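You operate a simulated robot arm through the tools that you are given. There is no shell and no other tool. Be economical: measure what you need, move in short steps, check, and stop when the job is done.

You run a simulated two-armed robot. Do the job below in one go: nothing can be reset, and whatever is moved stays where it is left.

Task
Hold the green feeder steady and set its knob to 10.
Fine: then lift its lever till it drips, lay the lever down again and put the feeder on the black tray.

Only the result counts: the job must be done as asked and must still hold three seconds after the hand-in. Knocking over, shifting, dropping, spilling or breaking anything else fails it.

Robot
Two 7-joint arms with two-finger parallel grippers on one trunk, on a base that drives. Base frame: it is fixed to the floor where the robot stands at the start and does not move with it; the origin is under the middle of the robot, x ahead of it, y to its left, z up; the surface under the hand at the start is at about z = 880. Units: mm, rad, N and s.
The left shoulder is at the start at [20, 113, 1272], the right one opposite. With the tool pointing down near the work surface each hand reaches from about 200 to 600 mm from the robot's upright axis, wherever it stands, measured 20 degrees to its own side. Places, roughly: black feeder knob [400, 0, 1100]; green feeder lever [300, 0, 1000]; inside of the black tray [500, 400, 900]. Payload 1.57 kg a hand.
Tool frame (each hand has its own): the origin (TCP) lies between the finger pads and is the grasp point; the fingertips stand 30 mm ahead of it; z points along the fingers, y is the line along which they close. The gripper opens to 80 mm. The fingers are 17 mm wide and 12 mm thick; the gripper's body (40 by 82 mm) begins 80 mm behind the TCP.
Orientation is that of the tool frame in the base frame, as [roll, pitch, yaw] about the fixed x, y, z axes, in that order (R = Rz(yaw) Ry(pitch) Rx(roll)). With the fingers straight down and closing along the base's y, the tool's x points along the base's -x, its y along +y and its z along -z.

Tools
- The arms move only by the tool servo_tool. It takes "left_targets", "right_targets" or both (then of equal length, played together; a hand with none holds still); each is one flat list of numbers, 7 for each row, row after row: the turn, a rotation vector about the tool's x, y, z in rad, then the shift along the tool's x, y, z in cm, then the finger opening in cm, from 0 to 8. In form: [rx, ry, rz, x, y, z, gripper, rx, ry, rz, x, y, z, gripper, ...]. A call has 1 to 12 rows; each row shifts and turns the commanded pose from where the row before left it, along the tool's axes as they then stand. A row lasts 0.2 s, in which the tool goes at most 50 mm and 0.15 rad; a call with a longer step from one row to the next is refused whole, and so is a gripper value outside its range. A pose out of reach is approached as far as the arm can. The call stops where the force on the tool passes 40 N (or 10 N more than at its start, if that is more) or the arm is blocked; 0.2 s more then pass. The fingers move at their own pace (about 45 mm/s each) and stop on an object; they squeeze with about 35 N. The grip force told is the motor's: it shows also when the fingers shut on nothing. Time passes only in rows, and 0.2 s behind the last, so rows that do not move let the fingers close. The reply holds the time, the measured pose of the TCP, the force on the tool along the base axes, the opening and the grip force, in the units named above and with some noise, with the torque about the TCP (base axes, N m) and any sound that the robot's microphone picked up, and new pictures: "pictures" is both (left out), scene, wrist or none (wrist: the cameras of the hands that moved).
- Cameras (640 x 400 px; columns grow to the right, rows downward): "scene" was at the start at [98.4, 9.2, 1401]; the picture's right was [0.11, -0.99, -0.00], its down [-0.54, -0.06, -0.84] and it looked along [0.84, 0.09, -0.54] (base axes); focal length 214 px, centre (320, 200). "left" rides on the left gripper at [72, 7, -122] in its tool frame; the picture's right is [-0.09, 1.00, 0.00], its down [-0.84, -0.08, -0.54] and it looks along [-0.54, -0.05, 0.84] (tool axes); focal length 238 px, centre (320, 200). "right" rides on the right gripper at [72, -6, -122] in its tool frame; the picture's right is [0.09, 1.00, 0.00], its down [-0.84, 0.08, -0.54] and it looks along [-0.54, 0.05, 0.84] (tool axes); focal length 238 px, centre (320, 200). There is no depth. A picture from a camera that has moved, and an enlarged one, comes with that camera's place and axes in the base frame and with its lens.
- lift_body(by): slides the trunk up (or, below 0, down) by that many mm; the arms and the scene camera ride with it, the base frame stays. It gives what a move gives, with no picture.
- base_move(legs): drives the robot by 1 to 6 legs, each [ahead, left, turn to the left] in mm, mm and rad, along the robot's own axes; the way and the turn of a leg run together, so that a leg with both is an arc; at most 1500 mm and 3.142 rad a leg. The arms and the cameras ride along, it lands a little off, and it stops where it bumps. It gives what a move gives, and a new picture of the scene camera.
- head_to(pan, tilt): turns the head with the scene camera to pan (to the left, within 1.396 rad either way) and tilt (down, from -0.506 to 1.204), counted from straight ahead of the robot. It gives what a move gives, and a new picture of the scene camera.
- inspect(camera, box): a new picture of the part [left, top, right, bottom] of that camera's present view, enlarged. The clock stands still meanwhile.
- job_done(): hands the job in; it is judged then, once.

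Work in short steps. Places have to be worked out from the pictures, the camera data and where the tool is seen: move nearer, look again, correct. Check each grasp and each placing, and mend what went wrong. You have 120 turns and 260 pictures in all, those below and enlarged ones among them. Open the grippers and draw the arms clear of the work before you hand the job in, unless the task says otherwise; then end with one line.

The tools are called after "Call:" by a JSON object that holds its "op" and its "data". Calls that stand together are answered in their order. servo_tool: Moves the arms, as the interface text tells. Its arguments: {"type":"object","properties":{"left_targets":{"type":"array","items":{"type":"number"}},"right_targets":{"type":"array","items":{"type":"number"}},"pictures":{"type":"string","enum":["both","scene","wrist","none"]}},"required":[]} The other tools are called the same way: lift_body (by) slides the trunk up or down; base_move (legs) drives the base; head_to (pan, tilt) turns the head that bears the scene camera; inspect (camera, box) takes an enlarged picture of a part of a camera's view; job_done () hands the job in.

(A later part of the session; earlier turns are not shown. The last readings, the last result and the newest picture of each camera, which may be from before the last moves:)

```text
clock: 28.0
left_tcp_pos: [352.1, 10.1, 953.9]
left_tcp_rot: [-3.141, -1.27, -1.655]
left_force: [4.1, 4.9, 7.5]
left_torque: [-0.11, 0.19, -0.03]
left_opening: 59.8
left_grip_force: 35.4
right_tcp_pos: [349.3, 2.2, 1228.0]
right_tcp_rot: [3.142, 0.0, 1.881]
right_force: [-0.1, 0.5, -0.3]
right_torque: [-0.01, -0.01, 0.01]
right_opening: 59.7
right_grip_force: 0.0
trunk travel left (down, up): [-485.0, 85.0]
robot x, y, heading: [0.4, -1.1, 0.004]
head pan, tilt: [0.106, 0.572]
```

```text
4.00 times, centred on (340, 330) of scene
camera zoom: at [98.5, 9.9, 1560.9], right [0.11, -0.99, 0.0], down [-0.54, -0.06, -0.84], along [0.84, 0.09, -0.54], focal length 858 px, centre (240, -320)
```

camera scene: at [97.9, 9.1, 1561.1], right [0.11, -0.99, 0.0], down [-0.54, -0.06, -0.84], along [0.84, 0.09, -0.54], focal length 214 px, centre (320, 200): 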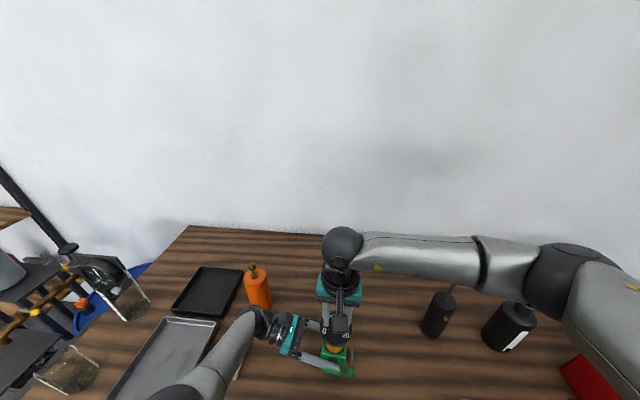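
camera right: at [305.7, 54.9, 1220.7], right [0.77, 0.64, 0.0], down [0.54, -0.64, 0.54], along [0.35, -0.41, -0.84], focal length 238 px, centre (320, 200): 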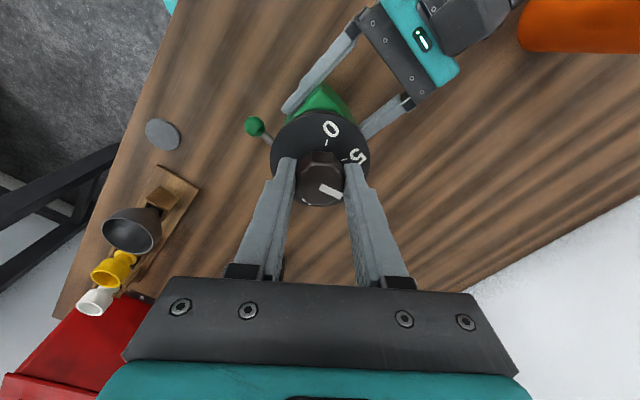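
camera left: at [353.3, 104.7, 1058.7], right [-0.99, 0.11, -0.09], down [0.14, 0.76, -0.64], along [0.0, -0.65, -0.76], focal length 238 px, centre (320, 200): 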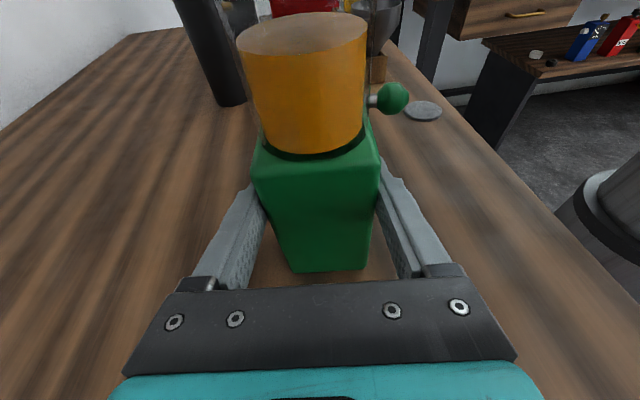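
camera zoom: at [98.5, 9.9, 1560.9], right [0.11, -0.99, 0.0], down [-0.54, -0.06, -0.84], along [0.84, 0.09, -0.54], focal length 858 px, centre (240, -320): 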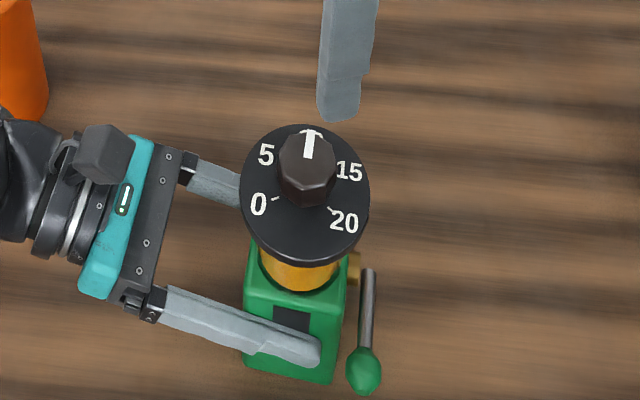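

Pointer and the 10 mark align within about 1°. Next the lever: I bring the right hand round to point to +y (tilted down), straddling the ball vertically so it can both lift and lay it. First I unwind the yaw and move to the right side.

Call:
{"op": "servo_tool", "data": {"right_targets": [0, 0, -0.14, 0, 0, 0, 6, 0, 0, -0.14, 0, 0, 0, 6, 0, 0, -0.14, 0, 0, 0, 6, 0, 0, -0.14, 0, 0, 0, 6, 0, 0, -0.14, 0, 0, 0, 6, 0, 0, -0.14, 0, 0, 0, 6, 0, 0, -0.14, 0, 0, 0, 6, 0, 0, -0.14, 0, 0, 0, 6, 0, 0, -0.14, 0, 0, 0, 6, 0, 0, 0, 1.7, -4.5, 0, 5, 0, 0, 0, 1.7, -4.5, 0, 4, 0, 0, 0, 1.7, -4.5, 0, 3.3], "pictures": "none"}}

Call:
{"op": "servo_tool", "data": {"right_targets": [-0.146, 0, 0, 0, 0, 0, 3.3, -0.146, 0, 0, 0, 0, 0, 3.3, -0.146, 0, 0, 0, 0, 0, 3.3, -0.146, 0, 0, 0, 0, 0, 3.3, -0.146, 0, 0, 0, 0, 0, 3.3, -0.146, 0, 0, 0, 0, 0, 3.3, -0.146, 0, 0, 0, 0, 0, 3.3, -0.146, 0, 0, 0, 0, 0, 3.3, 0, 0, 0, 0, 0, 0, 3.3], "pictures": "both"}}

```text
clock: 30.6
left_tcp_pos: [350.9, 10.3, 953.8]
left_tcp_rot: [3.141, -1.27, -1.655]
left_force: [1.6, 1.1, 6.2]
left_torque: [-0.32, 0.23, 0.15]
left_opening: 60.1
left_grip_force: 35.3
right_tcp_pos: [297.6, -135.4, 1228.2]
right_tcp_rot: [3.141, 0.002, 3.141]
right_force: [-0.9, -0.4, 0.4]
right_torque: [0.02, 0.01, 0.01]
right_opening: 33.2
right_grip_force: 0.1
trunk travel left (down, up): [-485.0, 85.0]
robot x, y, heading: [1.9, -1.5, 0.004]
head pan, tilt: [0.106, 0.572]
```

```text
clock: 32.6
left_tcp_pos: [351.7, 9.7, 953.4]
left_tcp_rot: [3.14, -1.273, -1.652]
left_force: [-1.8, -3.1, 4.9]
left_torque: [-0.52, 0.41, 0.01]
left_opening: 59.7
left_grip_force: 35.3
right_tcp_pos: [297.9, -135.3, 1228.8]
right_tcp_rot: [1.971, 0.002, 3.137]
right_force: [-0.2, 0.1, -0.1]
right_torque: [-0.02, -0.06, -0.01]
right_opening: 33.3
right_grip_force: 0.2
trunk travel left (down, up): [-485.0, 85.0]
robot x, y, heading: [1.5, 2.0, -0.003]
head pan, tilt: [0.106, 0.572]
camera scene: at [97.9, 8.9, 1561.0], right [0.11, -0.99, 0.0], down [-0.54, -0.06, -0.84], along [0.84, 0.09, -0.54], focal length 214 px, centre (320, 200)
camera right: at [228.3, -250.4, 1271.1], right [-0.09, 0.39, 0.92], down [0.84, -0.47, 0.28], along [0.54, 0.79, -0.28], focal length 238 px, centre (320, 200)
```

scene: 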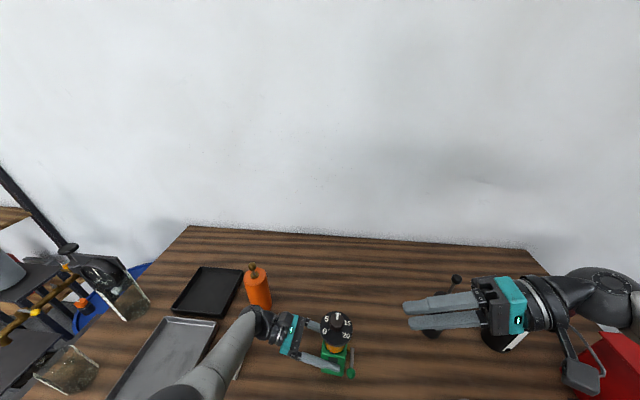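
right: 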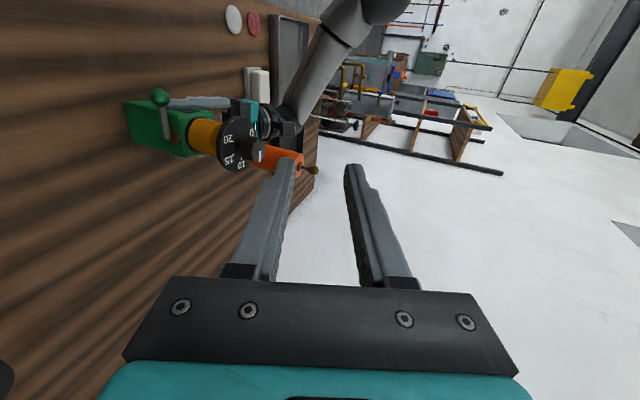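

The hand orientation is right. I tilt the head down to see the near right area and locate the ball in two views before descending.

Call:
{"op": "head_to", "data": {"pan": -0.25, "tilt": 0.9}}

Call:
{"op": "inspect", "data": {"camera": "right", "box": [110, 70, 270, 180]}}

```text
clock: 33.5
left_tcp_pos: [351.6, 10.5, 953.9]
left_tcp_rot: [3.139, -1.272, -1.653]
left_force: [-1.9, -3.5, 3.4]
left_torque: [-0.54, 0.43, -0.03]
left_opening: 59.8
left_grip_force: 34.7
right_tcp_pos: [298.0, -134.6, 1228.9]
right_tcp_rot: [1.971, 0.001, 3.14]
right_force: [-0.2, 0.1, -0.3]
right_torque: [-0.02, 0.05, 0.01]
right_opening: 32.8
right_grip_force: 0.1
trunk travel left (down, up): [-485.0, 85.0]
robot x, y, heading: [-1.7, 2.5, 0.001]
head pan, tilt: [-0.25, 0.901]
camera scene: at [82.4, -19.2, 1533.8], right [-0.25, -0.97, 0.0], down [-0.76, 0.19, -0.62], along [0.6, -0.15, -0.78], focal length 214 px, centre (320, 200)
```

scene: 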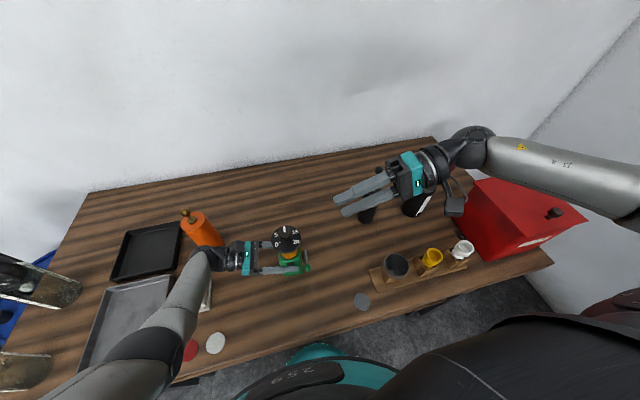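

```text
3.64 times, centred on (190, 125) of right
camera zoom: at [228.1, -250.2, 1271.2], right [-0.09, 0.39, 0.92], down [0.84, -0.47, 0.28], along [0.54, 0.79, -0.28], focal length 867 px, centre (793, 473)
```

zoom: 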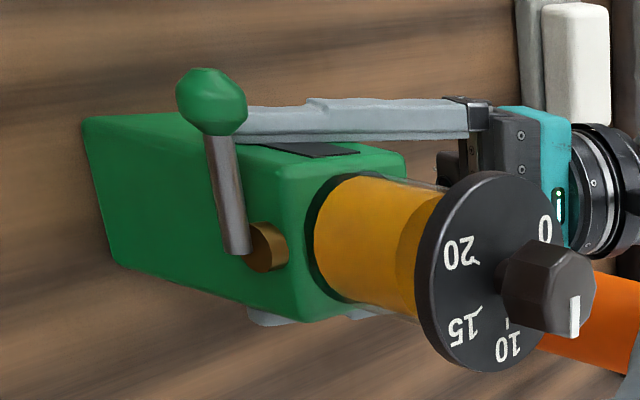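

Ball ≈ (297, −39, 978), the pivot ≈ (348, −42, 976); the funnel stand at (255, −284) remains below the wrist. I descend to a pre-approach point about 70 mm short of the ball.

Call:
{"op": "servo_tool", "data": {"right_targets": [0, 0, 0, 0.02, -3.87, 1.9, 3.6, 0, 0, 0, 0.02, -3.87, 1.9, 3.6, 0, 0, 0, 0.02, -3.87, 1.9, 3.6, 0, 0, 0, 0.02, -3.87, 1.9, 3.6, 0, 0, 0, 0.02, -3.87, 1.9, 3.6, 0, 0, 0, 0, 0, 0, 3.6], "pictures": "both"}}

Call:
{"op": "inspect", "data": {"camera": "right", "box": [220, 40, 420, 180]}}

Call:
{"op": "inspect", "data": {"camera": "scene", "box": [260, 210, 420, 310]}}

```text
clock: 34.9
left_tcp_pos: [351.6, 11.0, 953.2]
left_tcp_rot: [-3.139, -1.271, -1.653]
left_force: [-0.8, 5.0, 5.5]
left_torque: [0.0, 0.46, -0.15]
left_opening: 59.9
left_grip_force: 34.7
right_tcp_pos: [296.2, -127.7, 1100.2]
right_tcp_rot: [1.972, -0.001, 3.141]
right_force: [-0.2, -0.8, 0.3]
right_torque: [0.03, 0.02, 0.0]
right_opening: 36.2
right_grip_force: 0.0
right hand out of reach, approached as far as the arm can: row 4, 5
trunk travel left (down, up): [-485.0, 85.0]
robot x, y, heading: [-0.8, -0.5, 0.002]
head pan, tilt: [-0.25, 0.901]
camera scene: at [82.5, -18.2, 1533.8], right [-0.25, -0.97, 0.0], down [-0.76, 0.19, -0.62], along [0.6, -0.15, -0.78], focal length 214 px, centre (320, 200)
camera right: at [227.1, -242.3, 1141.4], right [-0.09, 0.39, 0.92], down [0.84, -0.47, 0.28], along [0.54, 0.79, -0.28], focal length 238 px, centre (320, 200)
```

scene: 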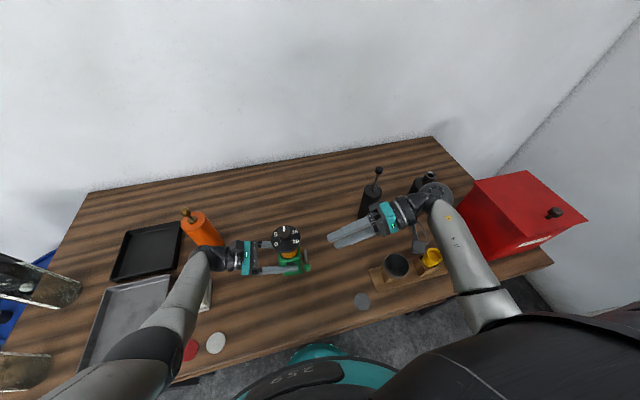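
right: 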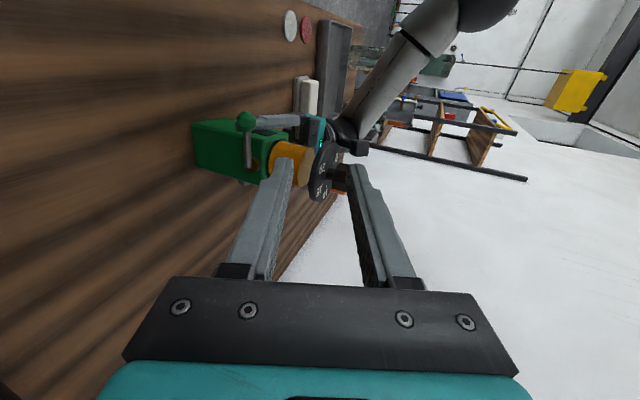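

```text
2.86 times, centred on (320, 110) of right
camera zoom: at [227.1, -242.3, 1141.4], right [-0.09, 0.39, 0.92], down [0.84, -0.47, 0.28], along [0.54, 0.79, -0.28], focal length 681 px, centre (320, 457)
```

zoom: 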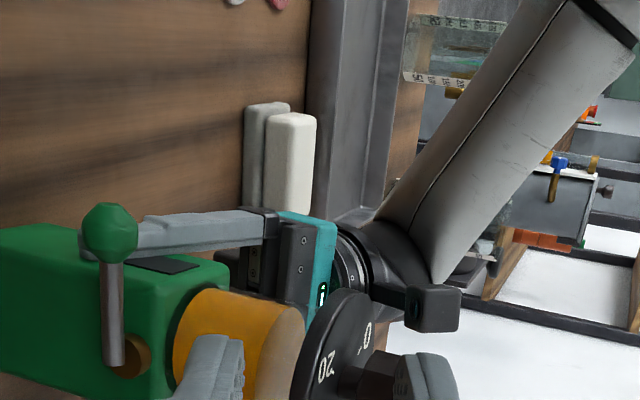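

```text
4.00 times, centred on (340, 260) of scene
camera zoom: at [82.5, -18.2, 1533.8], right [-0.25, -0.97, 0.0], down [-0.76, 0.19, -0.62], along [0.6, -0.15, -0.78], focal length 858 px, centre (240, -40)
```

zoom: 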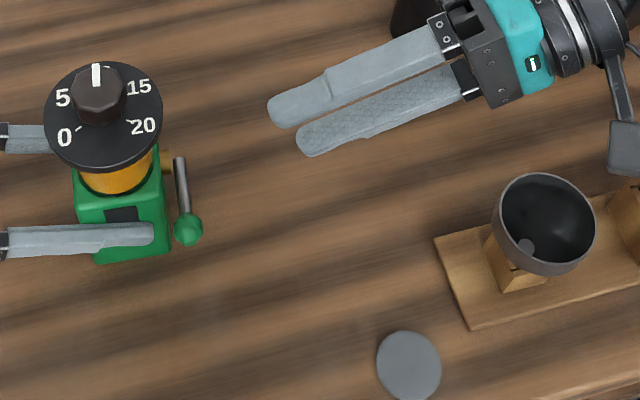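

The right arm cannot go lower with this roll. I roll the hand about 45° about its finger axis (which also suits the lever's arc) and see whether it can reach further.

Call:
{"op": "servo_tool", "data": {"right_targets": [0, 0, 0.131, 0, 0, 0, 3.6, 0, 0, 0.131, 0, 0, 0, 3.6, 0, 0, 0.131, 0, 0, 0, 3.6, 0, 0, 0.131, 0, 0, 0, 3.6, 0, 0, 0.131, 0, 0, 0, 3.6, 0, 0, 0.131, 0, 0, 0, 3.6, 0, 0, 0, 0, 0, 0, 3.6], "pictures": "none"}}

```text
clock: 36.5
left_tcp_pos: [351.5, 10.7, 953.9]
left_tcp_rot: [3.141, -1.273, -1.655]
left_force: [1.2, 3.0, 2.8]
left_torque: [-0.04, 0.02, 0.01]
left_opening: 59.7
left_grip_force: 34.5
right_tcp_pos: [297.7, -127.4, 1099.0]
right_tcp_rot: [2.112, -0.712, 2.767]
right_force: [-0.1, 0.3, 1.3]
right_torque: [-0.01, 0.03, 0.02]
right_opening: 36.1
right_grip_force: 0.2
trunk travel left (down, up): [-485.0, 85.0]
robot x, y, heading: [-0.5, -5.2, 0.004]
head pan, tilt: [-0.25, 0.901]
```

The roll worked. I try descending 86 mm with this roll.

Call:
{"op": "servo_tool", "data": {"right_targets": [0, 0, 0, -1.37, -1.36, 0.95, 3.6, 0, 0, 0, -1.37, -1.36, 0.95, 3.6, 0, 0, 0, -1.37, -1.36, 0.95, 3.6, 0, 0, 0, -1.37, -1.36, 0.95, 3.6, 0, 0, 0, 0, 0, 0, 3.6], "pictures": "none"}}

```text
clock: 37.7
left_tcp_pos: [351.5, 10.8, 953.8]
left_tcp_rot: [-3.141, -1.272, -1.653]
left_force: [2.1, 1.8, 2.4]
left_torque: [-0.08, -0.16, 0.05]
left_opening: 59.8
left_grip_force: 35.2
right_tcp_pos: [297.3, -120.5, 1013.7]
right_tcp_rot: [2.113, -0.709, 2.767]
right_force: [0.8, 0.0, 0.3]
right_torque: [-0.03, -0.02, 0.01]
right_opening: 36.3
right_grip_force: 0.1
trunk travel left (down, up): [-485.0, 85.0]
robot x, y, heading: [2.0, -2.2, 0.001]
head pan, tilt: [-0.25, 0.901]
```

It reaches. Look at both views before closing in on the ball.

Call:
{"op": "inspect", "data": {"camera": "right", "box": [160, 0, 480, 200]}}

Call:
{"op": "inspect", "data": {"camera": "scene", "box": [260, 210, 420, 310]}}

```text
2.00 times, centred on (320, 100) of right
camera zoom: at [244.3, -215.9, 1105.1], right [0.64, 0.3, 0.71], down [0.65, -0.71, -0.28], along [0.42, 0.64, -0.65], focal length 477 px, centre (320, 400)
```

zoom: 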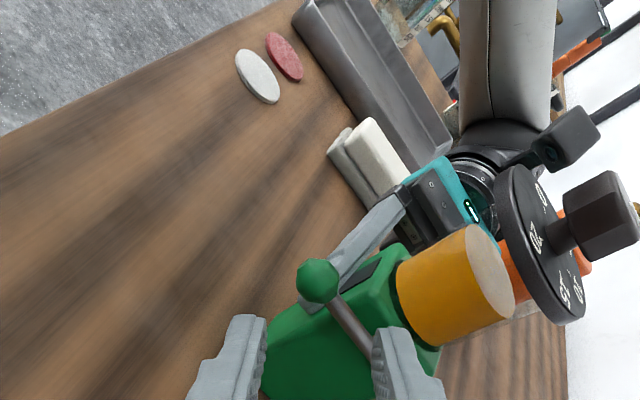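

```text
4.00 times, centred on (340, 260) of scene
camera zoom: at [82.9, -18.5, 1533.7], right [-0.25, -0.97, 0.0], down [-0.76, 0.19, -0.62], along [0.6, -0.15, -0.78], focal length 858 px, centre (240, -40)
```

zoom: 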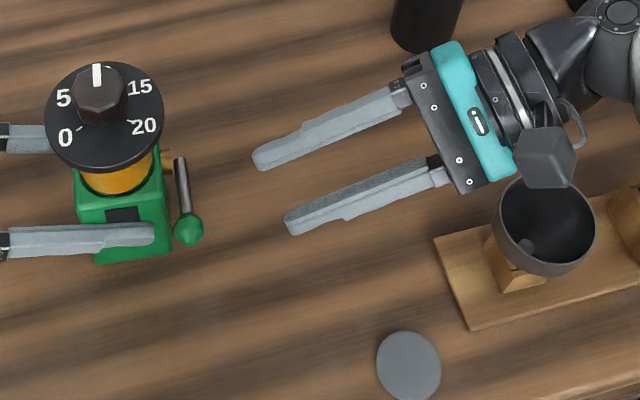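

Ball ≈ (298, −38, 978.5), dead ahead between the fingers. I advance 68 mm along the finger axis, biased 4 mm so the lower finger sits close under the ball and the upper one clears the rod.

Call:
{"op": "servo_tool", "data": {"right_targets": [0, 0, 0, 0, 0.4, 2.0, 3.6, 0, 0, 0, 0, 0, 2.0, 3.6, 0, 0, 0, 0, 0, 1.5, 3.6, 0, 0, 0, 0, 0, 1.2, 3.6, 0, 0, 0, 0, 0, 0, 3.6], "pictures": "none"}}

Call:
{"op": "inspect", "data": {"camera": "right", "box": [200, 60, 440, 210]}}

Call:
{"op": "inspect", "data": {"camera": "scene", "box": [260, 210, 420, 310]}}

```text
clock: 38.9
left_tcp_pos: [351.2, 11.1, 954.1]
left_tcp_rot: [3.141, -1.273, -1.652]
left_force: [3.1, 3.6, -0.4]
left_torque: [-0.59, -0.03, -0.06]
left_opening: 60.0
left_grip_force: 34.7
right_tcp_pos: [301.3, -59.0, 991.6]
right_tcp_rot: [2.11, -0.709, 2.769]
right_force: [-3.0, -6.7, 6.0]
right_torque: [0.15, -0.1, -0.04]
right_opening: 35.8
right_grip_force: 0.0
trunk travel left (down, up): [-485.0, 85.0]
robot x, y, heading: [3.9, -4.1, 0.0]
head pan, tilt: [-0.25, 0.901]
```

```text
2.67 times, centred on (320, 135) of right
camera zoom: at [247.0, -153.7, 1082.1], right [0.64, 0.3, 0.71], down [0.65, -0.71, -0.28], along [0.42, 0.64, -0.65], focal length 636 px, centre (320, 373)
```

zoom: 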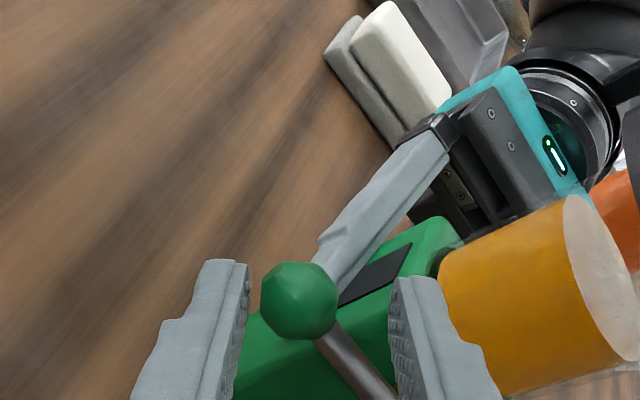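

```text
4.00 times, centred on (340, 260) of scene
camera zoom: at [82.6, -19.2, 1533.8], right [-0.25, -0.97, 0.0], down [-0.76, 0.19, -0.62], along [0.6, -0.15, -0.78], focal length 858 px, centre (240, -40)
```

zoom: 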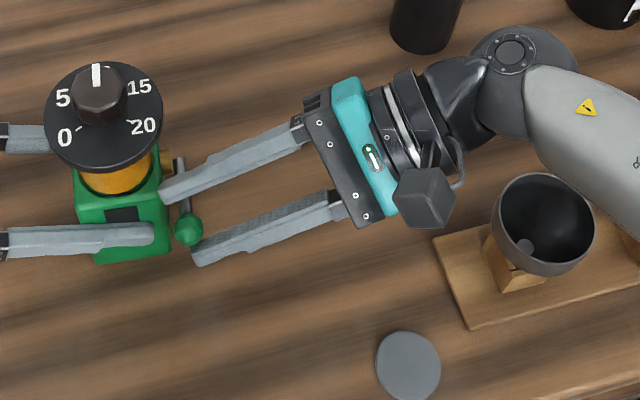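

The upper fingertip lightly touches the body side, so I'll use the closed fingers as a bar under the ball instead. Retract, close, shift 30 mm below the ball, and come in again.

Call:
{"op": "servo_tool", "data": {"right_targets": [0, 0, 0, 0, 0, -2, 3.6, 0, 0, 0, 0, 0, -4, 2, 0, 0, 0, 0, -1.5, 0, 0, 0, 0, 0, 0, -1.5, 0, 0, 0, 0, 0, 0, 0, 2.5, 0, 0, 0, 0, 0, 0, 2.0, 0, 0, 0, 0, 0, 0, 1.8, 0, 0, 0, 0, 0, 0, 0, 0], "pictures": "none"}}

Call:
{"op": "inspect", "data": {"camera": "right", "box": [200, 60, 440, 210]}}

Call:
{"op": "inspect", "data": {"camera": "scene", "box": [260, 210, 420, 310]}}

```text
clock: 40.7
left_tcp_pos: [351.0, 10.2, 953.2]
left_tcp_rot: [3.141, -1.273, -1.652]
left_force: [0.6, 0.7, 1.4]
left_torque: [-0.2, -0.11, 0.06]
left_opening: 60.0
left_grip_force: 35.4
right_tcp_pos: [280.6, -63.1, 968.1]
right_tcp_rot: [2.112, -0.708, 2.766]
right_force: [-0.9, 0.1, 0.2]
right_torque: [-0.03, -0.02, 0.03]
right_opening: 0.0
right_grip_force: 20.9
trunk travel left (down, up): [-485.0, 85.0]
robot x, y, heading: [1.0, 3.0, -0.004]
head pan, tilt: [-0.25, 0.901]
```

```text
2.67 times, centred on (320, 135) of right
camera zoom: at [226.3, -158.0, 1059.6], right [0.64, 0.3, 0.71], down [0.64, -0.71, -0.28], along [0.42, 0.64, -0.65], focal length 636 px, centre (320, 373)
```

zoom: 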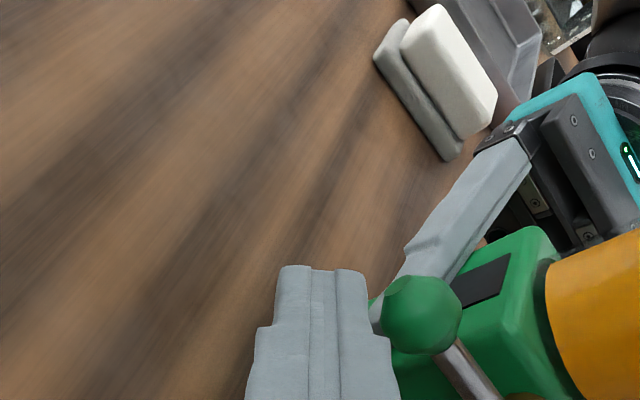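

```text
4.00 times, centred on (340, 260) of scene
camera zoom: at [82.9, -18.7, 1533.7], right [-0.25, -0.97, 0.0], down [-0.76, 0.19, -0.62], along [0.6, -0.15, -0.78], focal length 858 px, centre (240, -40)
```

zoom: 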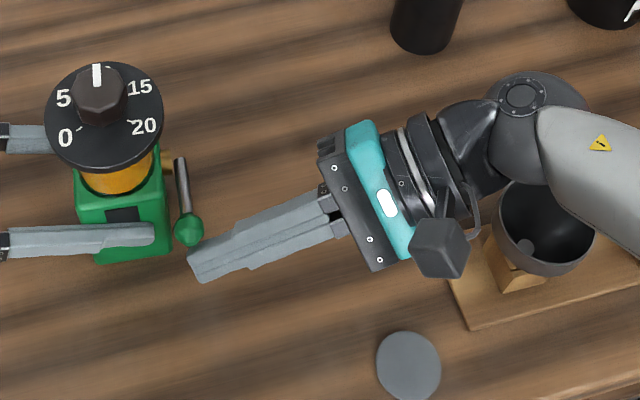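

The bar sits just below/in front of the ball. I slide 5 mm further in and lift along the arc to about 15°, watching force and sound.

Call:
{"op": "servo_tool", "data": {"right_targets": [0, 0, 0, 0, 0, 0.5, 0, 0, 0, 0, 0, 0.3, 0, 0, 0, 0, 0, 0.37, 0.49, -0.25, 0, 0, 0, 0, 0.37, 0.49, -0.25, 0, 0, 0, 0, 0, 0, 0, 0], "pictures": "none"}}

Call:
{"op": "inspect", "data": {"camera": "scene", "box": [260, 210, 360, 280]}}

Call:
{"op": "inspect", "data": {"camera": "right", "box": [200, 60, 440, 210]}}

```text
clock: 41.9
left_tcp_pos: [351.6, 9.8, 953.4]
left_tcp_rot: [3.141, -1.271, -1.652]
left_force: [3.2, -0.3, -0.5]
left_torque: [-0.33, 0.2, 0.08]
left_opening: 59.9
left_grip_force: 35.3
right_tcp_pos: [282.9, -59.5, 981.5]
right_tcp_rot: [2.113, -0.71, 2.768]
right_force: [-5.2, -2.0, -1.2]
right_torque: [-0.01, 0.03, 0.1]
right_opening: 0.0
right_grip_force: 21.9
trunk travel left (down, up): [-485.0, 85.0]
robot x, y, heading: [0.6, -1.4, 0.002]
head pan, tilt: [-0.25, 0.901]
```

```text
5.71 times, centred on (310, 245) of scene
camera zoom: at [82.5, -19.0, 1533.7], right [-0.25, -0.97, 0.0], down [-0.76, 0.19, -0.62], along [0.6, -0.15, -0.78], focal length 1226 px, centre (377, -57)
```

zoom: 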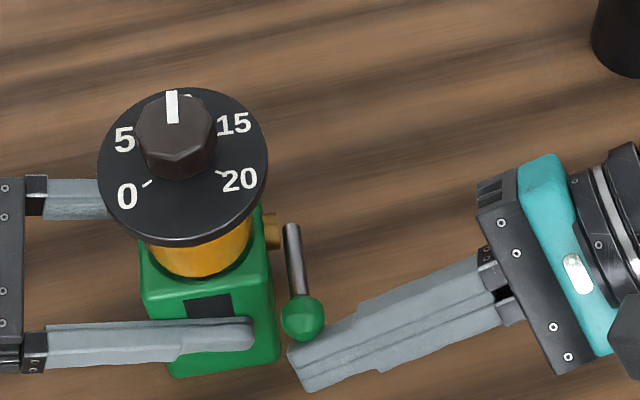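

```text
2.67 times, centred on (320, 135) of right
camera zoom: at [228.9, -153.2, 1073.4], right [0.64, 0.3, 0.71], down [0.65, -0.71, -0.28], along [0.42, 0.64, -0.65], focal length 636 px, centre (320, 373)
```

zoom: 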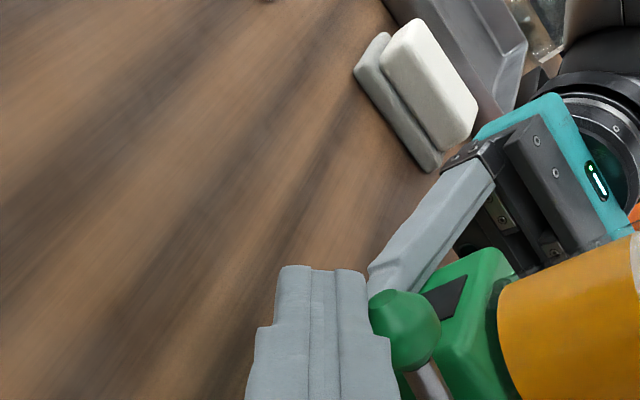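

The ball has risen to about 12° with ~5 N, no sound yet. I continue lifting, with a little more forward motion to keep the bar under the ball, to about 30°.

Call:
{"op": "servo_tool", "data": {"right_targets": [0, 0, 0, -0.16, 0.68, -0.15, 0, 0, 0, 0, -0.16, 0.68, -0.15, 0, 0, 0, 0, 0, 0, 0, 0], "pictures": "none"}}

Call:
{"op": "inspect", "data": {"camera": "scene", "box": [260, 210, 360, 280]}}

Call:
{"op": "inspect", "data": {"camera": "right", "box": [200, 60, 440, 210]}}

```text
clock: 42.7
left_tcp_pos: [351.2, 10.4, 953.4]
left_tcp_rot: [3.141, -1.272, -1.655]
left_force: [0.6, 1.2, 1.2]
left_torque: [-0.21, -0.22, 0.03]
left_opening: 60.0
left_grip_force: 35.0
right_tcp_pos: [296.7, -59.0, 992.0]
right_tcp_rot: [2.11, -0.708, 2.767]
right_force: [0.8, 0.4, 0.2]
right_torque: [-0.03, -0.03, -0.01]
right_opening: 0.3
right_grip_force: 21.2
trunk travel left (down, up): [-485.0, 85.0]
robot x, y, heading: [-3.9, 0.2, 0.001]
head pan, tilt: [-0.25, 0.901]
```

```text
5.71 times, centred on (310, 245) of scene
camera zoom: at [82.8, -18.6, 1533.8], right [-0.25, -0.97, 0.0], down [-0.76, 0.19, -0.62], along [0.6, -0.15, -0.78], focal length 1226 px, centre (377, -57)
```

zoom: 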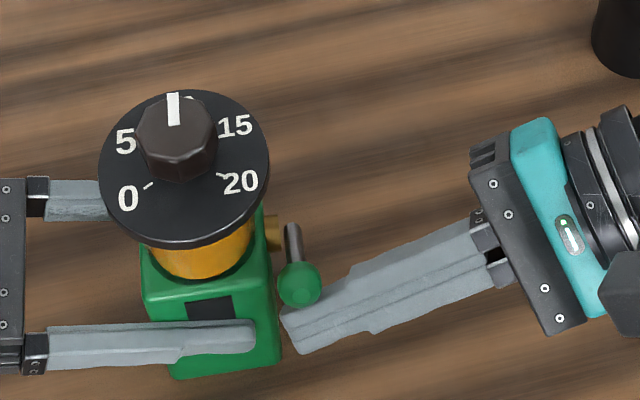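

```text
2.67 times, centred on (320, 135) of right
camera zoom: at [243.0, -153.0, 1082.0], right [0.64, 0.3, 0.71], down [0.64, -0.71, -0.28], along [0.42, 0.64, -0.65], focal length 636 px, centre (320, 373)
```

zoom: 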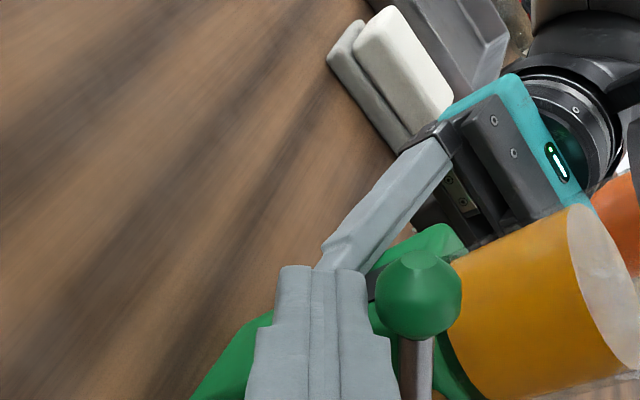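

Lever at about 37° and it stays there by itself; no drip yet. I lift another ~15°.

Call:
{"op": "servo_tool", "data": {"right_targets": [0, 0, 0, -0.08, 0.67, -0.18, 0, 0, 0, 0, -0.08, 0.67, -0.18, 0, 0, 0, 0, 0, 0, 0, 0], "pictures": "none"}}

Call:
{"op": "inspect", "data": {"camera": "scene", "box": [260, 210, 360, 280]}}

Call:
{"op": "inspect", "data": {"camera": "right", "box": [200, 60, 440, 210]}}

```text
clock: 43.5
left_tcp_pos: [350.0, 10.4, 952.6]
left_tcp_rot: [3.139, -1.275, -1.65]
left_force: [-2.1, 0.8, 1.5]
left_torque: [-0.28, 0.02, -0.11]
left_opening: 59.9
left_grip_force: 35.4
right_tcp_pos: [306.9, -59.0, 1000.2]
right_tcp_rot: [2.111, -0.708, 2.767]
right_force: [0.5, -1.2, 0.1]
right_torque: [0.02, 0.0, 0.03]
right_opening: 0.0
right_grip_force: 21.5
trunk travel left (down, up): [-485.0, 85.0]
robot x, y, heading: [2.3, -1.6, 0.002]
head pan, tilt: [-0.25, 0.901]
```

```text
5.71 times, centred on (310, 245) of scene
camera zoom: at [82.3, -18.8, 1533.8], right [-0.25, -0.97, 0.0], down [-0.76, 0.19, -0.62], along [0.6, -0.15, -0.78], focal length 1226 px, centre (377, -57)
```

zoom: 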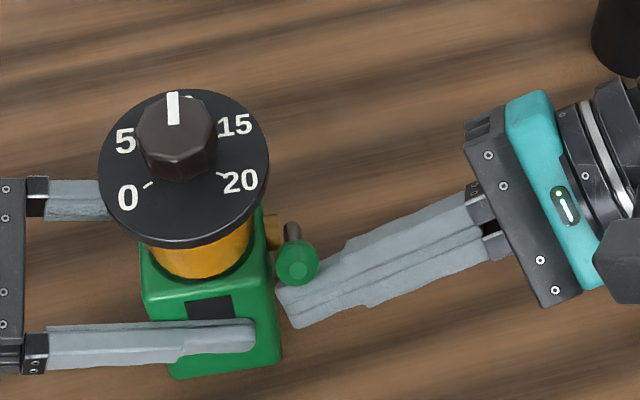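

```text
2.67 times, centred on (320, 135) of right
camera zoom: at [252.2, -153.5, 1090.3], right [0.64, 0.3, 0.71], down [0.65, -0.71, -0.28], along [0.42, 0.64, -0.65], focal length 636 px, centre (320, 373)
```

zoom: 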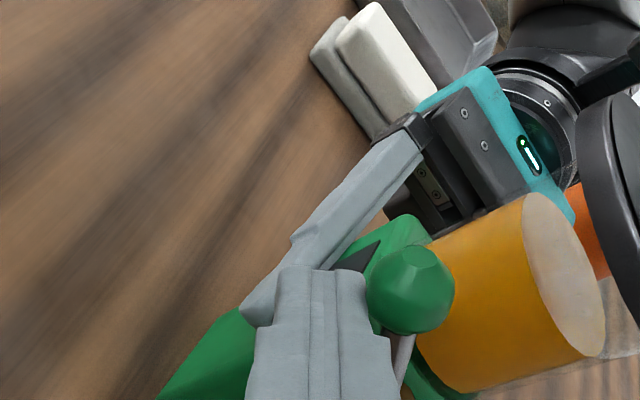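

About 48°, still silent. I go on in ~12° steps.

Call:
{"op": "servo_tool", "data": {"right_targets": [0, 0, 0, -0.09, 0.55, -0.13, 0, 0, 0, 0, -0.09, 0.55, -0.13, 0, 0, 0, 0, 0, 0, 0, 0], "pictures": "none"}}

Call:
{"op": "inspect", "data": {"camera": "scene", "box": [260, 210, 360, 280]}}

Call:
{"op": "inspect", "data": {"camera": "right", "box": [200, 60, 440, 210]}}

```text
clock: 44.3
left_tcp_pos: [352.5, 10.8, 953.6]
left_tcp_rot: [3.141, -1.272, -1.654]
left_force: [-1.9, -0.6, 0.7]
left_torque: [-0.33, 0.07, -0.09]
left_opening: 59.9
left_grip_force: 34.9
right_tcp_pos: [315.9, -59.0, 1006.9]
right_tcp_rot: [2.111, -0.708, 2.768]
right_force: [-0.8, 0.6, 0.0]
right_torque: [0.03, 0.02, -0.01]
right_opening: 0.2
right_grip_force: 21.4
trunk travel left (down, up): [-485.0, 85.0]
robot x, y, heading: [-1.2, -2.8, -0.0]
head pan, tilt: [-0.25, 0.901]
```

```text
5.71 times, centred on (310, 245) of scene
camera zoom: at [82.5, -18.9, 1533.7], right [-0.25, -0.97, 0.0], down [-0.76, 0.19, -0.62], along [0.6, -0.15, -0.78], focal length 1226 px, centre (377, -57)
```

zoom: 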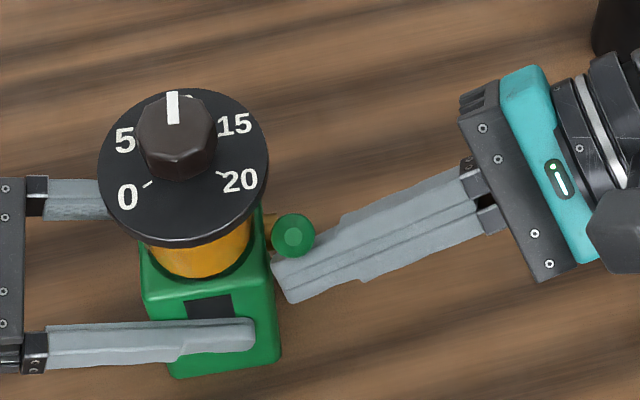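

```text
2.67 times, centred on (320, 135) of right
camera zoom: at [261.6, -153.5, 1097.2], right [0.64, 0.3, 0.71], down [0.64, -0.71, -0.28], along [0.42, 0.64, -0.65], focal length 636 px, centre (320, 373)
```

zoom: 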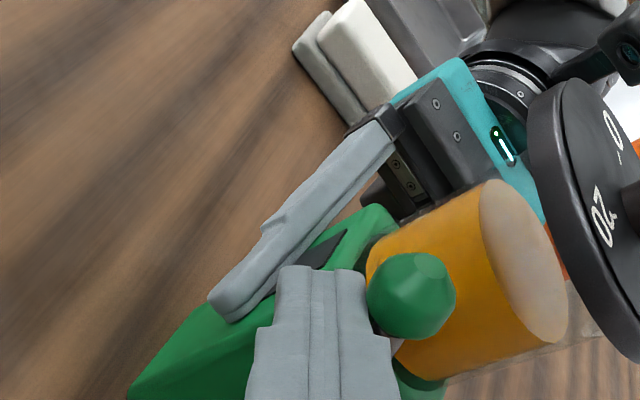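

About 60°, still silent. Another ~13° along the arc.

Call:
{"op": "servo_tool", "data": {"right_targets": [0, 0, 0, -0.2, 0.6, -0.12, 0, 0, 0, 0, -0.2, 0.6, -0.12, 0, 0, 0, 0, 0, 0, 0, 0], "pictures": "none"}}

Call:
{"op": "inspect", "data": {"camera": "scene", "box": [260, 210, 360, 280]}}

Call:
{"op": "inspect", "data": {"camera": "right", "box": [200, 60, 440, 210]}}

```text
clock: 45.1
left_tcp_pos: [353.0, 10.7, 954.3]
left_tcp_rot: [3.141, -1.272, -1.65]
left_force: [2.1, -0.7, -0.6]
left_torque: [-0.29, 0.25, 0.11]
left_opening: 59.8
left_grip_force: 34.6
right_tcp_pos: [326.7, -59.8, 1012.3]
right_tcp_rot: [2.112, -0.708, 2.768]
right_force: [-3.9, 0.2, -1.6]
right_torque: [-0.02, -0.03, 0.07]
right_opening: 0.2
right_grip_force: 21.7
trunk travel left (down, up): [-485.0, 85.0]
robot x, y, heading: [1.0, 2.9, 0.004]
head pan, tilt: [-0.25, 0.901]
```

```text
5.71 times, centred on (310, 245) of scene
camera zoom: at [82.8, -19.0, 1533.7], right [-0.25, -0.97, 0.0], down [-0.76, 0.19, -0.62], along [0.6, -0.15, -0.78], focal length 1226 px, centre (377, -57)
```

zoom: 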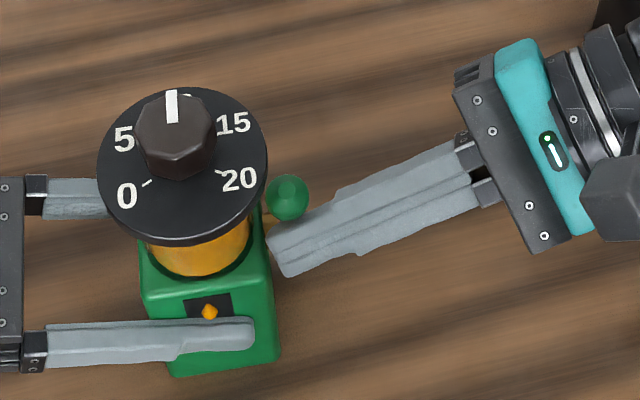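

```text
2.67 times, centred on (320, 135) of right
camera zoom: at [272.3, -153.9, 1103.3], right [0.64, 0.3, 0.71], down [0.65, -0.71, -0.28], along [0.42, 0.64, -0.65], focal length 636 px, centre (320, 373)
```

zoom: 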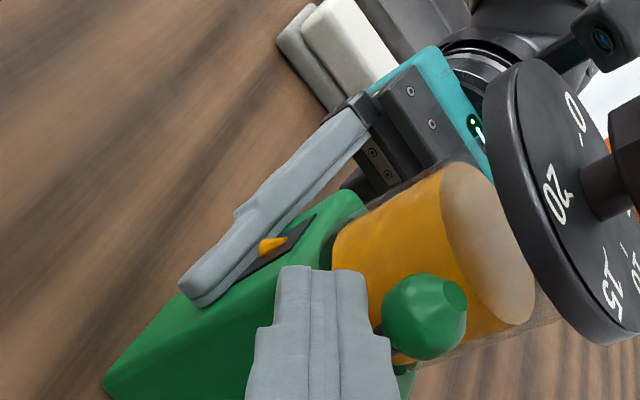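

An amber drop shows in the sight window: it drips. Now I back the bar down along the same arc to see whether the lever follows by itself.

Call:
{"op": "servo_tool", "data": {"right_targets": [0, 0, 0, 0.2, -0.6, 0.12, 0, 0, 0, 0, 0.2, -0.6, 0.12, 0, 0, 0, 0, 0.09, -0.55, 0.13, 0, 0, 0, 0, 0.09, -0.55, 0.13, 0, 0, 0, 0, 0.08, -0.67, 0.18, 0, 0, 0, 0, 0.08, -0.67, 0.18, 0], "pictures": "none"}}

Call:
{"op": "inspect", "data": {"camera": "scene", "box": [260, 210, 360, 280]}}

Call:
{"op": "inspect", "data": {"camera": "right", "box": [200, 60, 440, 210]}}

```text
clock: 46.5
left_tcp_pos: [352.5, 10.0, 953.3]
left_tcp_rot: [3.141, -1.273, -1.653]
left_force: [2.3, 0.1, 0.7]
left_torque: [-0.14, -0.12, 0.14]
left_opening: 59.7
left_grip_force: 35.5
right_tcp_pos: [296.4, -58.3, 990.7]
right_tcp_rot: [2.111, -0.71, 2.769]
right_force: [0.8, 0.2, -0.2]
right_torque: [-0.02, 0.02, 0.01]
right_opening: 0.0
right_grip_force: 21.2
trunk travel left (down, up): [-485.0, 85.0]
robot x, y, heading: [-1.2, -3.0, 0.001]
head pan, tilt: [-0.25, 0.901]
```

```text
5.71 times, centred on (310, 245) of scene
camera zoom: at [83.2, -18.8, 1533.7], right [-0.25, -0.97, 0.0], down [-0.76, 0.19, -0.62], along [0.6, -0.15, -0.78], focal length 1226 px, centre (377, -57)
```

zoom: 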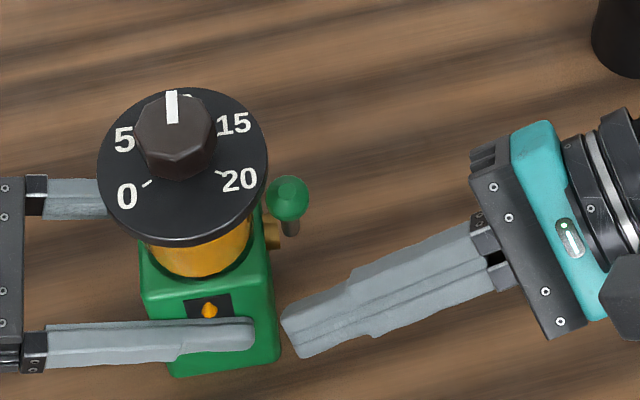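

```text
2.67 times, centred on (320, 135) of right
camera zoom: at [242.1, -153.2, 1081.4], right [0.64, 0.3, 0.71], down [0.65, -0.71, -0.28], along [0.42, 0.64, -0.65], focal length 636 px, centre (320, 373)
```

zoom: 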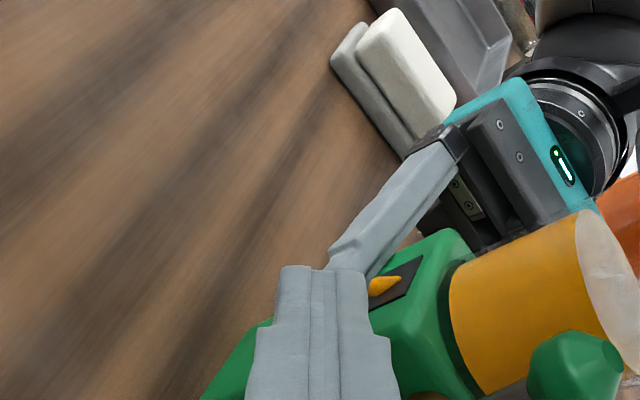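

The lever stays up at ≈83° (ball ≈ (342, −38, 1027)). I retract, pass round to the +x side of the ball and come in again to push it back down.

Call:
{"op": "servo_tool", "data": {"right_targets": [0, 0, 0, 0, 0, -2.5, 0, 0, 0, 0, 0, 0, -2.5, 0, 0, 0, 0, -1.12, 4.2, -0.96, 0, 0, 0, 0, -1.12, 4.2, -0.96, 0, 0, 0, 0, 0, 0, 2.0, 0, 0, 0, 0, 0, 0, 0, 0], "pictures": "none"}}

Call:
{"op": "inspect", "data": {"camera": "scene", "box": [260, 210, 360, 280]}}

Call:
{"op": "inspect", "data": {"camera": "right", "box": [200, 60, 440, 210]}}

```text
clock: 47.9
left_tcp_pos: [351.5, 10.6, 953.0]
left_tcp_rot: [3.137, -1.272, -1.652]
left_force: [-1.3, -0.3, 1.3]
left_torque: [-0.24, -0.05, -0.1]
left_opening: 59.8
left_grip_force: 35.4
right_tcp_pos: [369.9, -87.7, 1051.0]
right_tcp_rot: [2.111, -0.709, 2.766]
right_force: [-0.2, -1.2, 0.3]
right_torque: [-0.02, 0.01, -0.01]
right_opening: 0.0
right_grip_force: 21.5
trunk travel left (down, up): [-485.0, 85.0]
robot x, y, heading: [-1.8, -1.3, -0.002]
head pan, tilt: [-0.25, 0.901]
```

```text
5.71 times, centred on (310, 245) of scene
camera zoom: at [82.5, -18.8, 1533.7], right [-0.25, -0.97, 0.0], down [-0.76, 0.19, -0.62], along [0.6, -0.15, -0.78], focal length 1226 px, centre (377, -57)
```

zoom: 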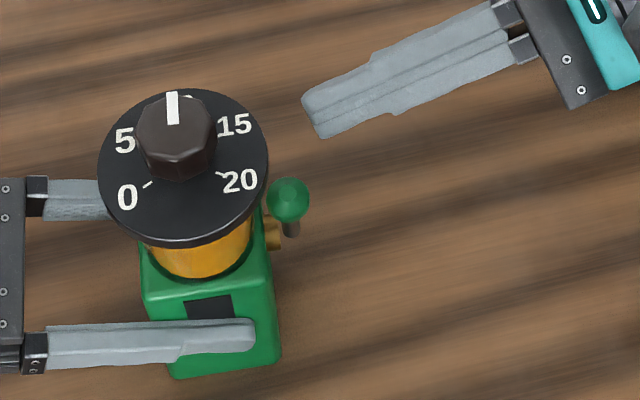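

```text
2.67 times, centred on (320, 135) of right
camera zoom: at [316.2, -181.8, 1141.9], right [0.64, 0.3, 0.71], down [0.64, -0.71, -0.28], along [0.42, 0.64, -0.65], focal length 636 px, centre (320, 373)
```

zoom: 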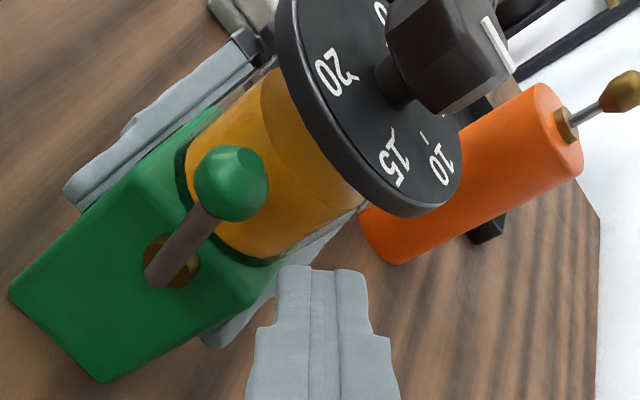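

The drop fell, and the bar is well aligned past the ball. I go in 30 mm and then push −x slightly.

Call:
{"op": "servo_tool", "data": {"right_targets": [0, 0, 0, 0, 0, 1.5, 0, 0, 0, 0, 0, 0, 1.4, 0, 0, 0, 0, 0, 0, 0, 0], "pictures": "none"}}

Call:
{"op": "inspect", "data": {"camera": "scene", "box": [260, 210, 360, 280]}}

Call:
{"op": "inspect", "data": {"camera": "right", "box": [200, 60, 440, 210]}}

```text
clock: 48.7
left_tcp_pos: [351.5, 9.4, 954.0]
left_tcp_rot: [3.138, -1.272, -1.651]
left_force: [-3.5, -0.3, -0.1]
left_torque: [-0.22, 0.03, -0.14]
left_opening: 59.8
left_grip_force: 34.7
right_tcp_pos: [369.5, -60.3, 1039.7]
right_tcp_rot: [2.112, -0.708, 2.769]
right_force: [-0.1, 0.7, 0.2]
right_torque: [-0.05, -0.01, 0.02]
right_opening: 0.0
right_grip_force: 21.4
trunk travel left (down, up): [-485.0, 85.0]
robot x, y, heading: [2.8, 1.6, 0.001]
head pan, tilt: [-0.25, 0.901]
```

```text
5.71 times, centred on (310, 245) of scene
camera zoom: at [82.4, -18.9, 1533.7], right [-0.25, -0.97, 0.0], down [-0.76, 0.19, -0.62], along [0.6, -0.15, -0.78], focal length 1226 px, centre (377, -57)
```

zoom: 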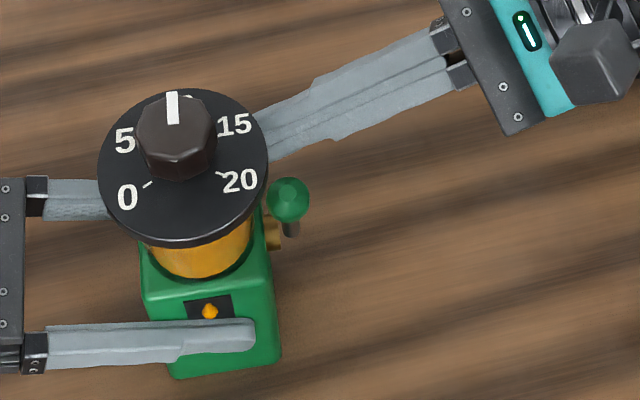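

```text
2.67 times, centred on (320, 135) of right
camera zoom: at [316.1, -154.1, 1130.8], right [0.64, 0.3, 0.71], down [0.65, -0.71, -0.28], along [0.42, 0.64, -0.65], focal length 636 px, centre (320, 373)
```

zoom: 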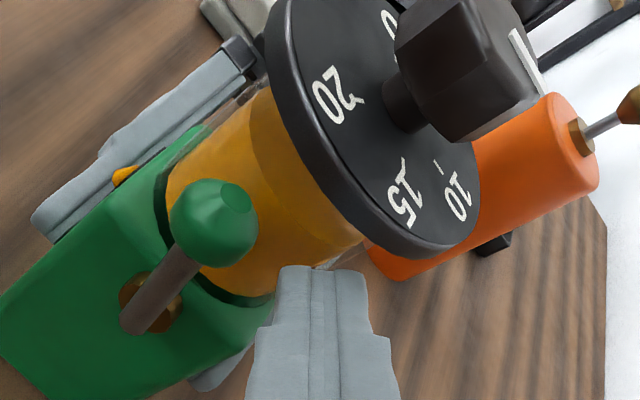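

Bar is past the ball without touching. I now push the lever back along the arc, first half.

Call:
{"op": "servo_tool", "data": {"right_targets": [0, 0, 0, 0.83, -0.9, 0.02, 0, 0, 0, 0, 0.83, -0.9, 0.02, 0, 0, 0, 0, 0.51, -0.9, 0.115, 0, 0, 0, 0, 0.51, -0.9, 0.115, 0, 0, 0, 0, 0, 0, 0, 0], "pictures": "none"}}

Call:
{"op": "inspect", "data": {"camera": "scene", "box": [260, 210, 360, 280]}}

Call:
{"op": "inspect", "data": {"camera": "right", "box": [200, 60, 440, 210]}}

```text
clock: 49.9
left_tcp_pos: [351.8, 9.8, 953.8]
left_tcp_rot: [3.14, -1.272, -1.652]
left_force: [-2.2, -0.4, 0.4]
left_torque: [-0.22, 0.01, -0.11]
left_opening: 59.8
left_grip_force: 34.8
right_tcp_pos: [325.3, -59.6, 1031.5]
right_tcp_rot: [2.11, -0.709, 2.767]
right_force: [-0.7, -0.1, 0.6]
right_torque: [0.0, -0.03, -0.05]
right_opening: 0.1
right_grip_force: 21.4
trunk travel left (down, up): [-485.0, 85.0]
robot x, y, heading: [1.1, -2.1, 0.0]
head pan, tilt: [-0.25, 0.901]
```

```text
5.71 times, centred on (310, 245) of scene
camera zoom: at [82.6, -18.9, 1533.7], right [-0.25, -0.97, 0.0], down [-0.76, 0.19, -0.62], along [0.6, -0.15, -0.78], focal length 1226 px, centre (377, -57)
```

zoom: 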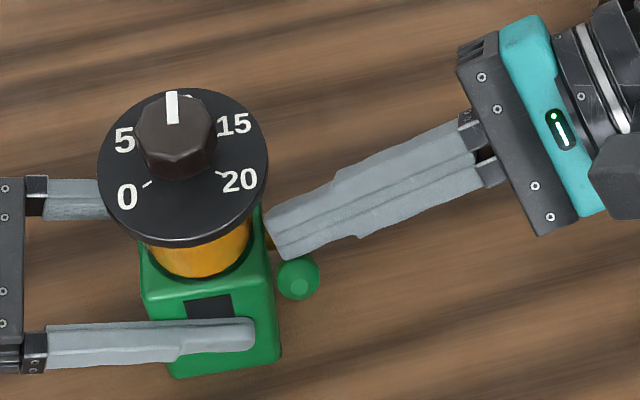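

```text
2.67 times, centred on (320, 135) of right
camera zoom: at [271.4, -154.3, 1122.5], right [0.64, 0.3, 0.71], down [0.65, -0.71, -0.28], along [0.42, 0.64, -0.65], focal length 636 px, centre (320, 373)
```

zoom: 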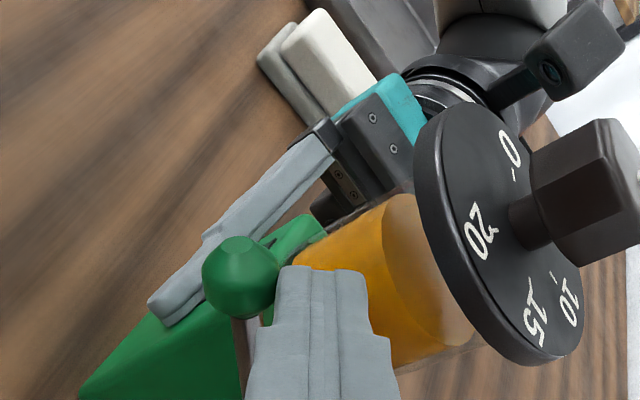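

The lever follows (now about 38°). I push the rest of the way down.

Call:
{"op": "servo_tool", "data": {"right_targets": [0, 0, 0, 0.03, -0.82, 0.23, 0, 0, 0, 0, 0.03, -0.82, 0.23, 0, 0, 0, 0, 0, -0.65, 0.2, 0, 0, 0, 0, 0, -0.65, 0.2, 0, 0, 0, 0, 0, 0, 0, 0], "pictures": "none"}}

Call:
{"op": "inspect", "data": {"camera": "scene", "box": [260, 210, 360, 280]}}

Call:
{"op": "inspect", "data": {"camera": "right", "box": [200, 60, 440, 210]}}

```text
clock: 51.1
left_tcp_pos: [351.7, 9.9, 952.6]
left_tcp_rot: [3.14, -1.272, -1.655]
left_force: [-3.4, -0.2, -0.6]
left_torque: [-0.23, -0.04, -0.11]
left_opening: 59.8
left_grip_force: 34.9
right_tcp_pos: [305.4, -61.6, 1009.9]
right_tcp_rot: [2.109, -0.707, 2.765]
right_force: [1.4, 0.0, 1.3]
right_torque: [0.05, -0.03, -0.04]
right_opening: 0.0
right_grip_force: 21.0
trunk travel left (down, up): [-485.0, 85.0]
robot x, y, heading: [-1.7, 0.4, -0.001]
head pan, tilt: [-0.25, 0.901]
```

```text
5.71 times, centred on (310, 245) of scene
camera zoom: at [82.7, -18.9, 1533.7], right [-0.25, -0.97, 0.0], down [-0.76, 0.19, -0.62], along [0.6, -0.15, -0.78], focal length 1226 px, centre (377, -57)
```

zoom: 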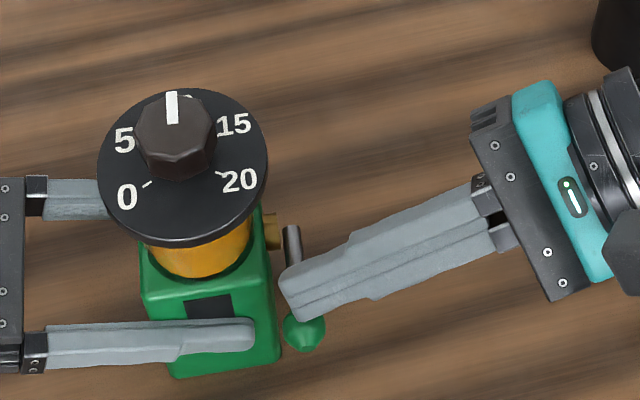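

```text
2.67 times, centred on (320, 135) of right
camera zoom: at [251.2, -155.4, 1099.9], right [0.64, 0.3, 0.71], down [0.64, -0.71, -0.28], along [0.42, 0.64, -0.65], focal length 636 px, centre (320, 373)
```

zoom: 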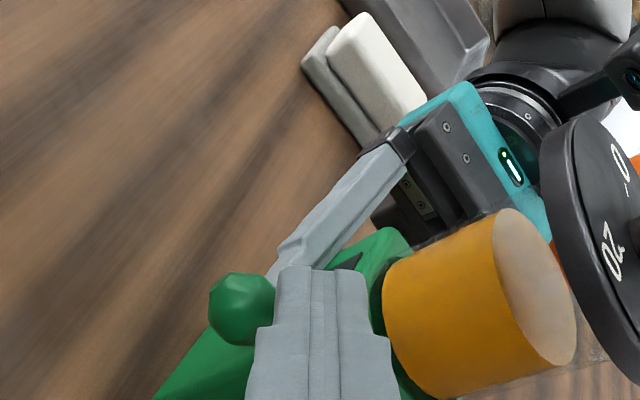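

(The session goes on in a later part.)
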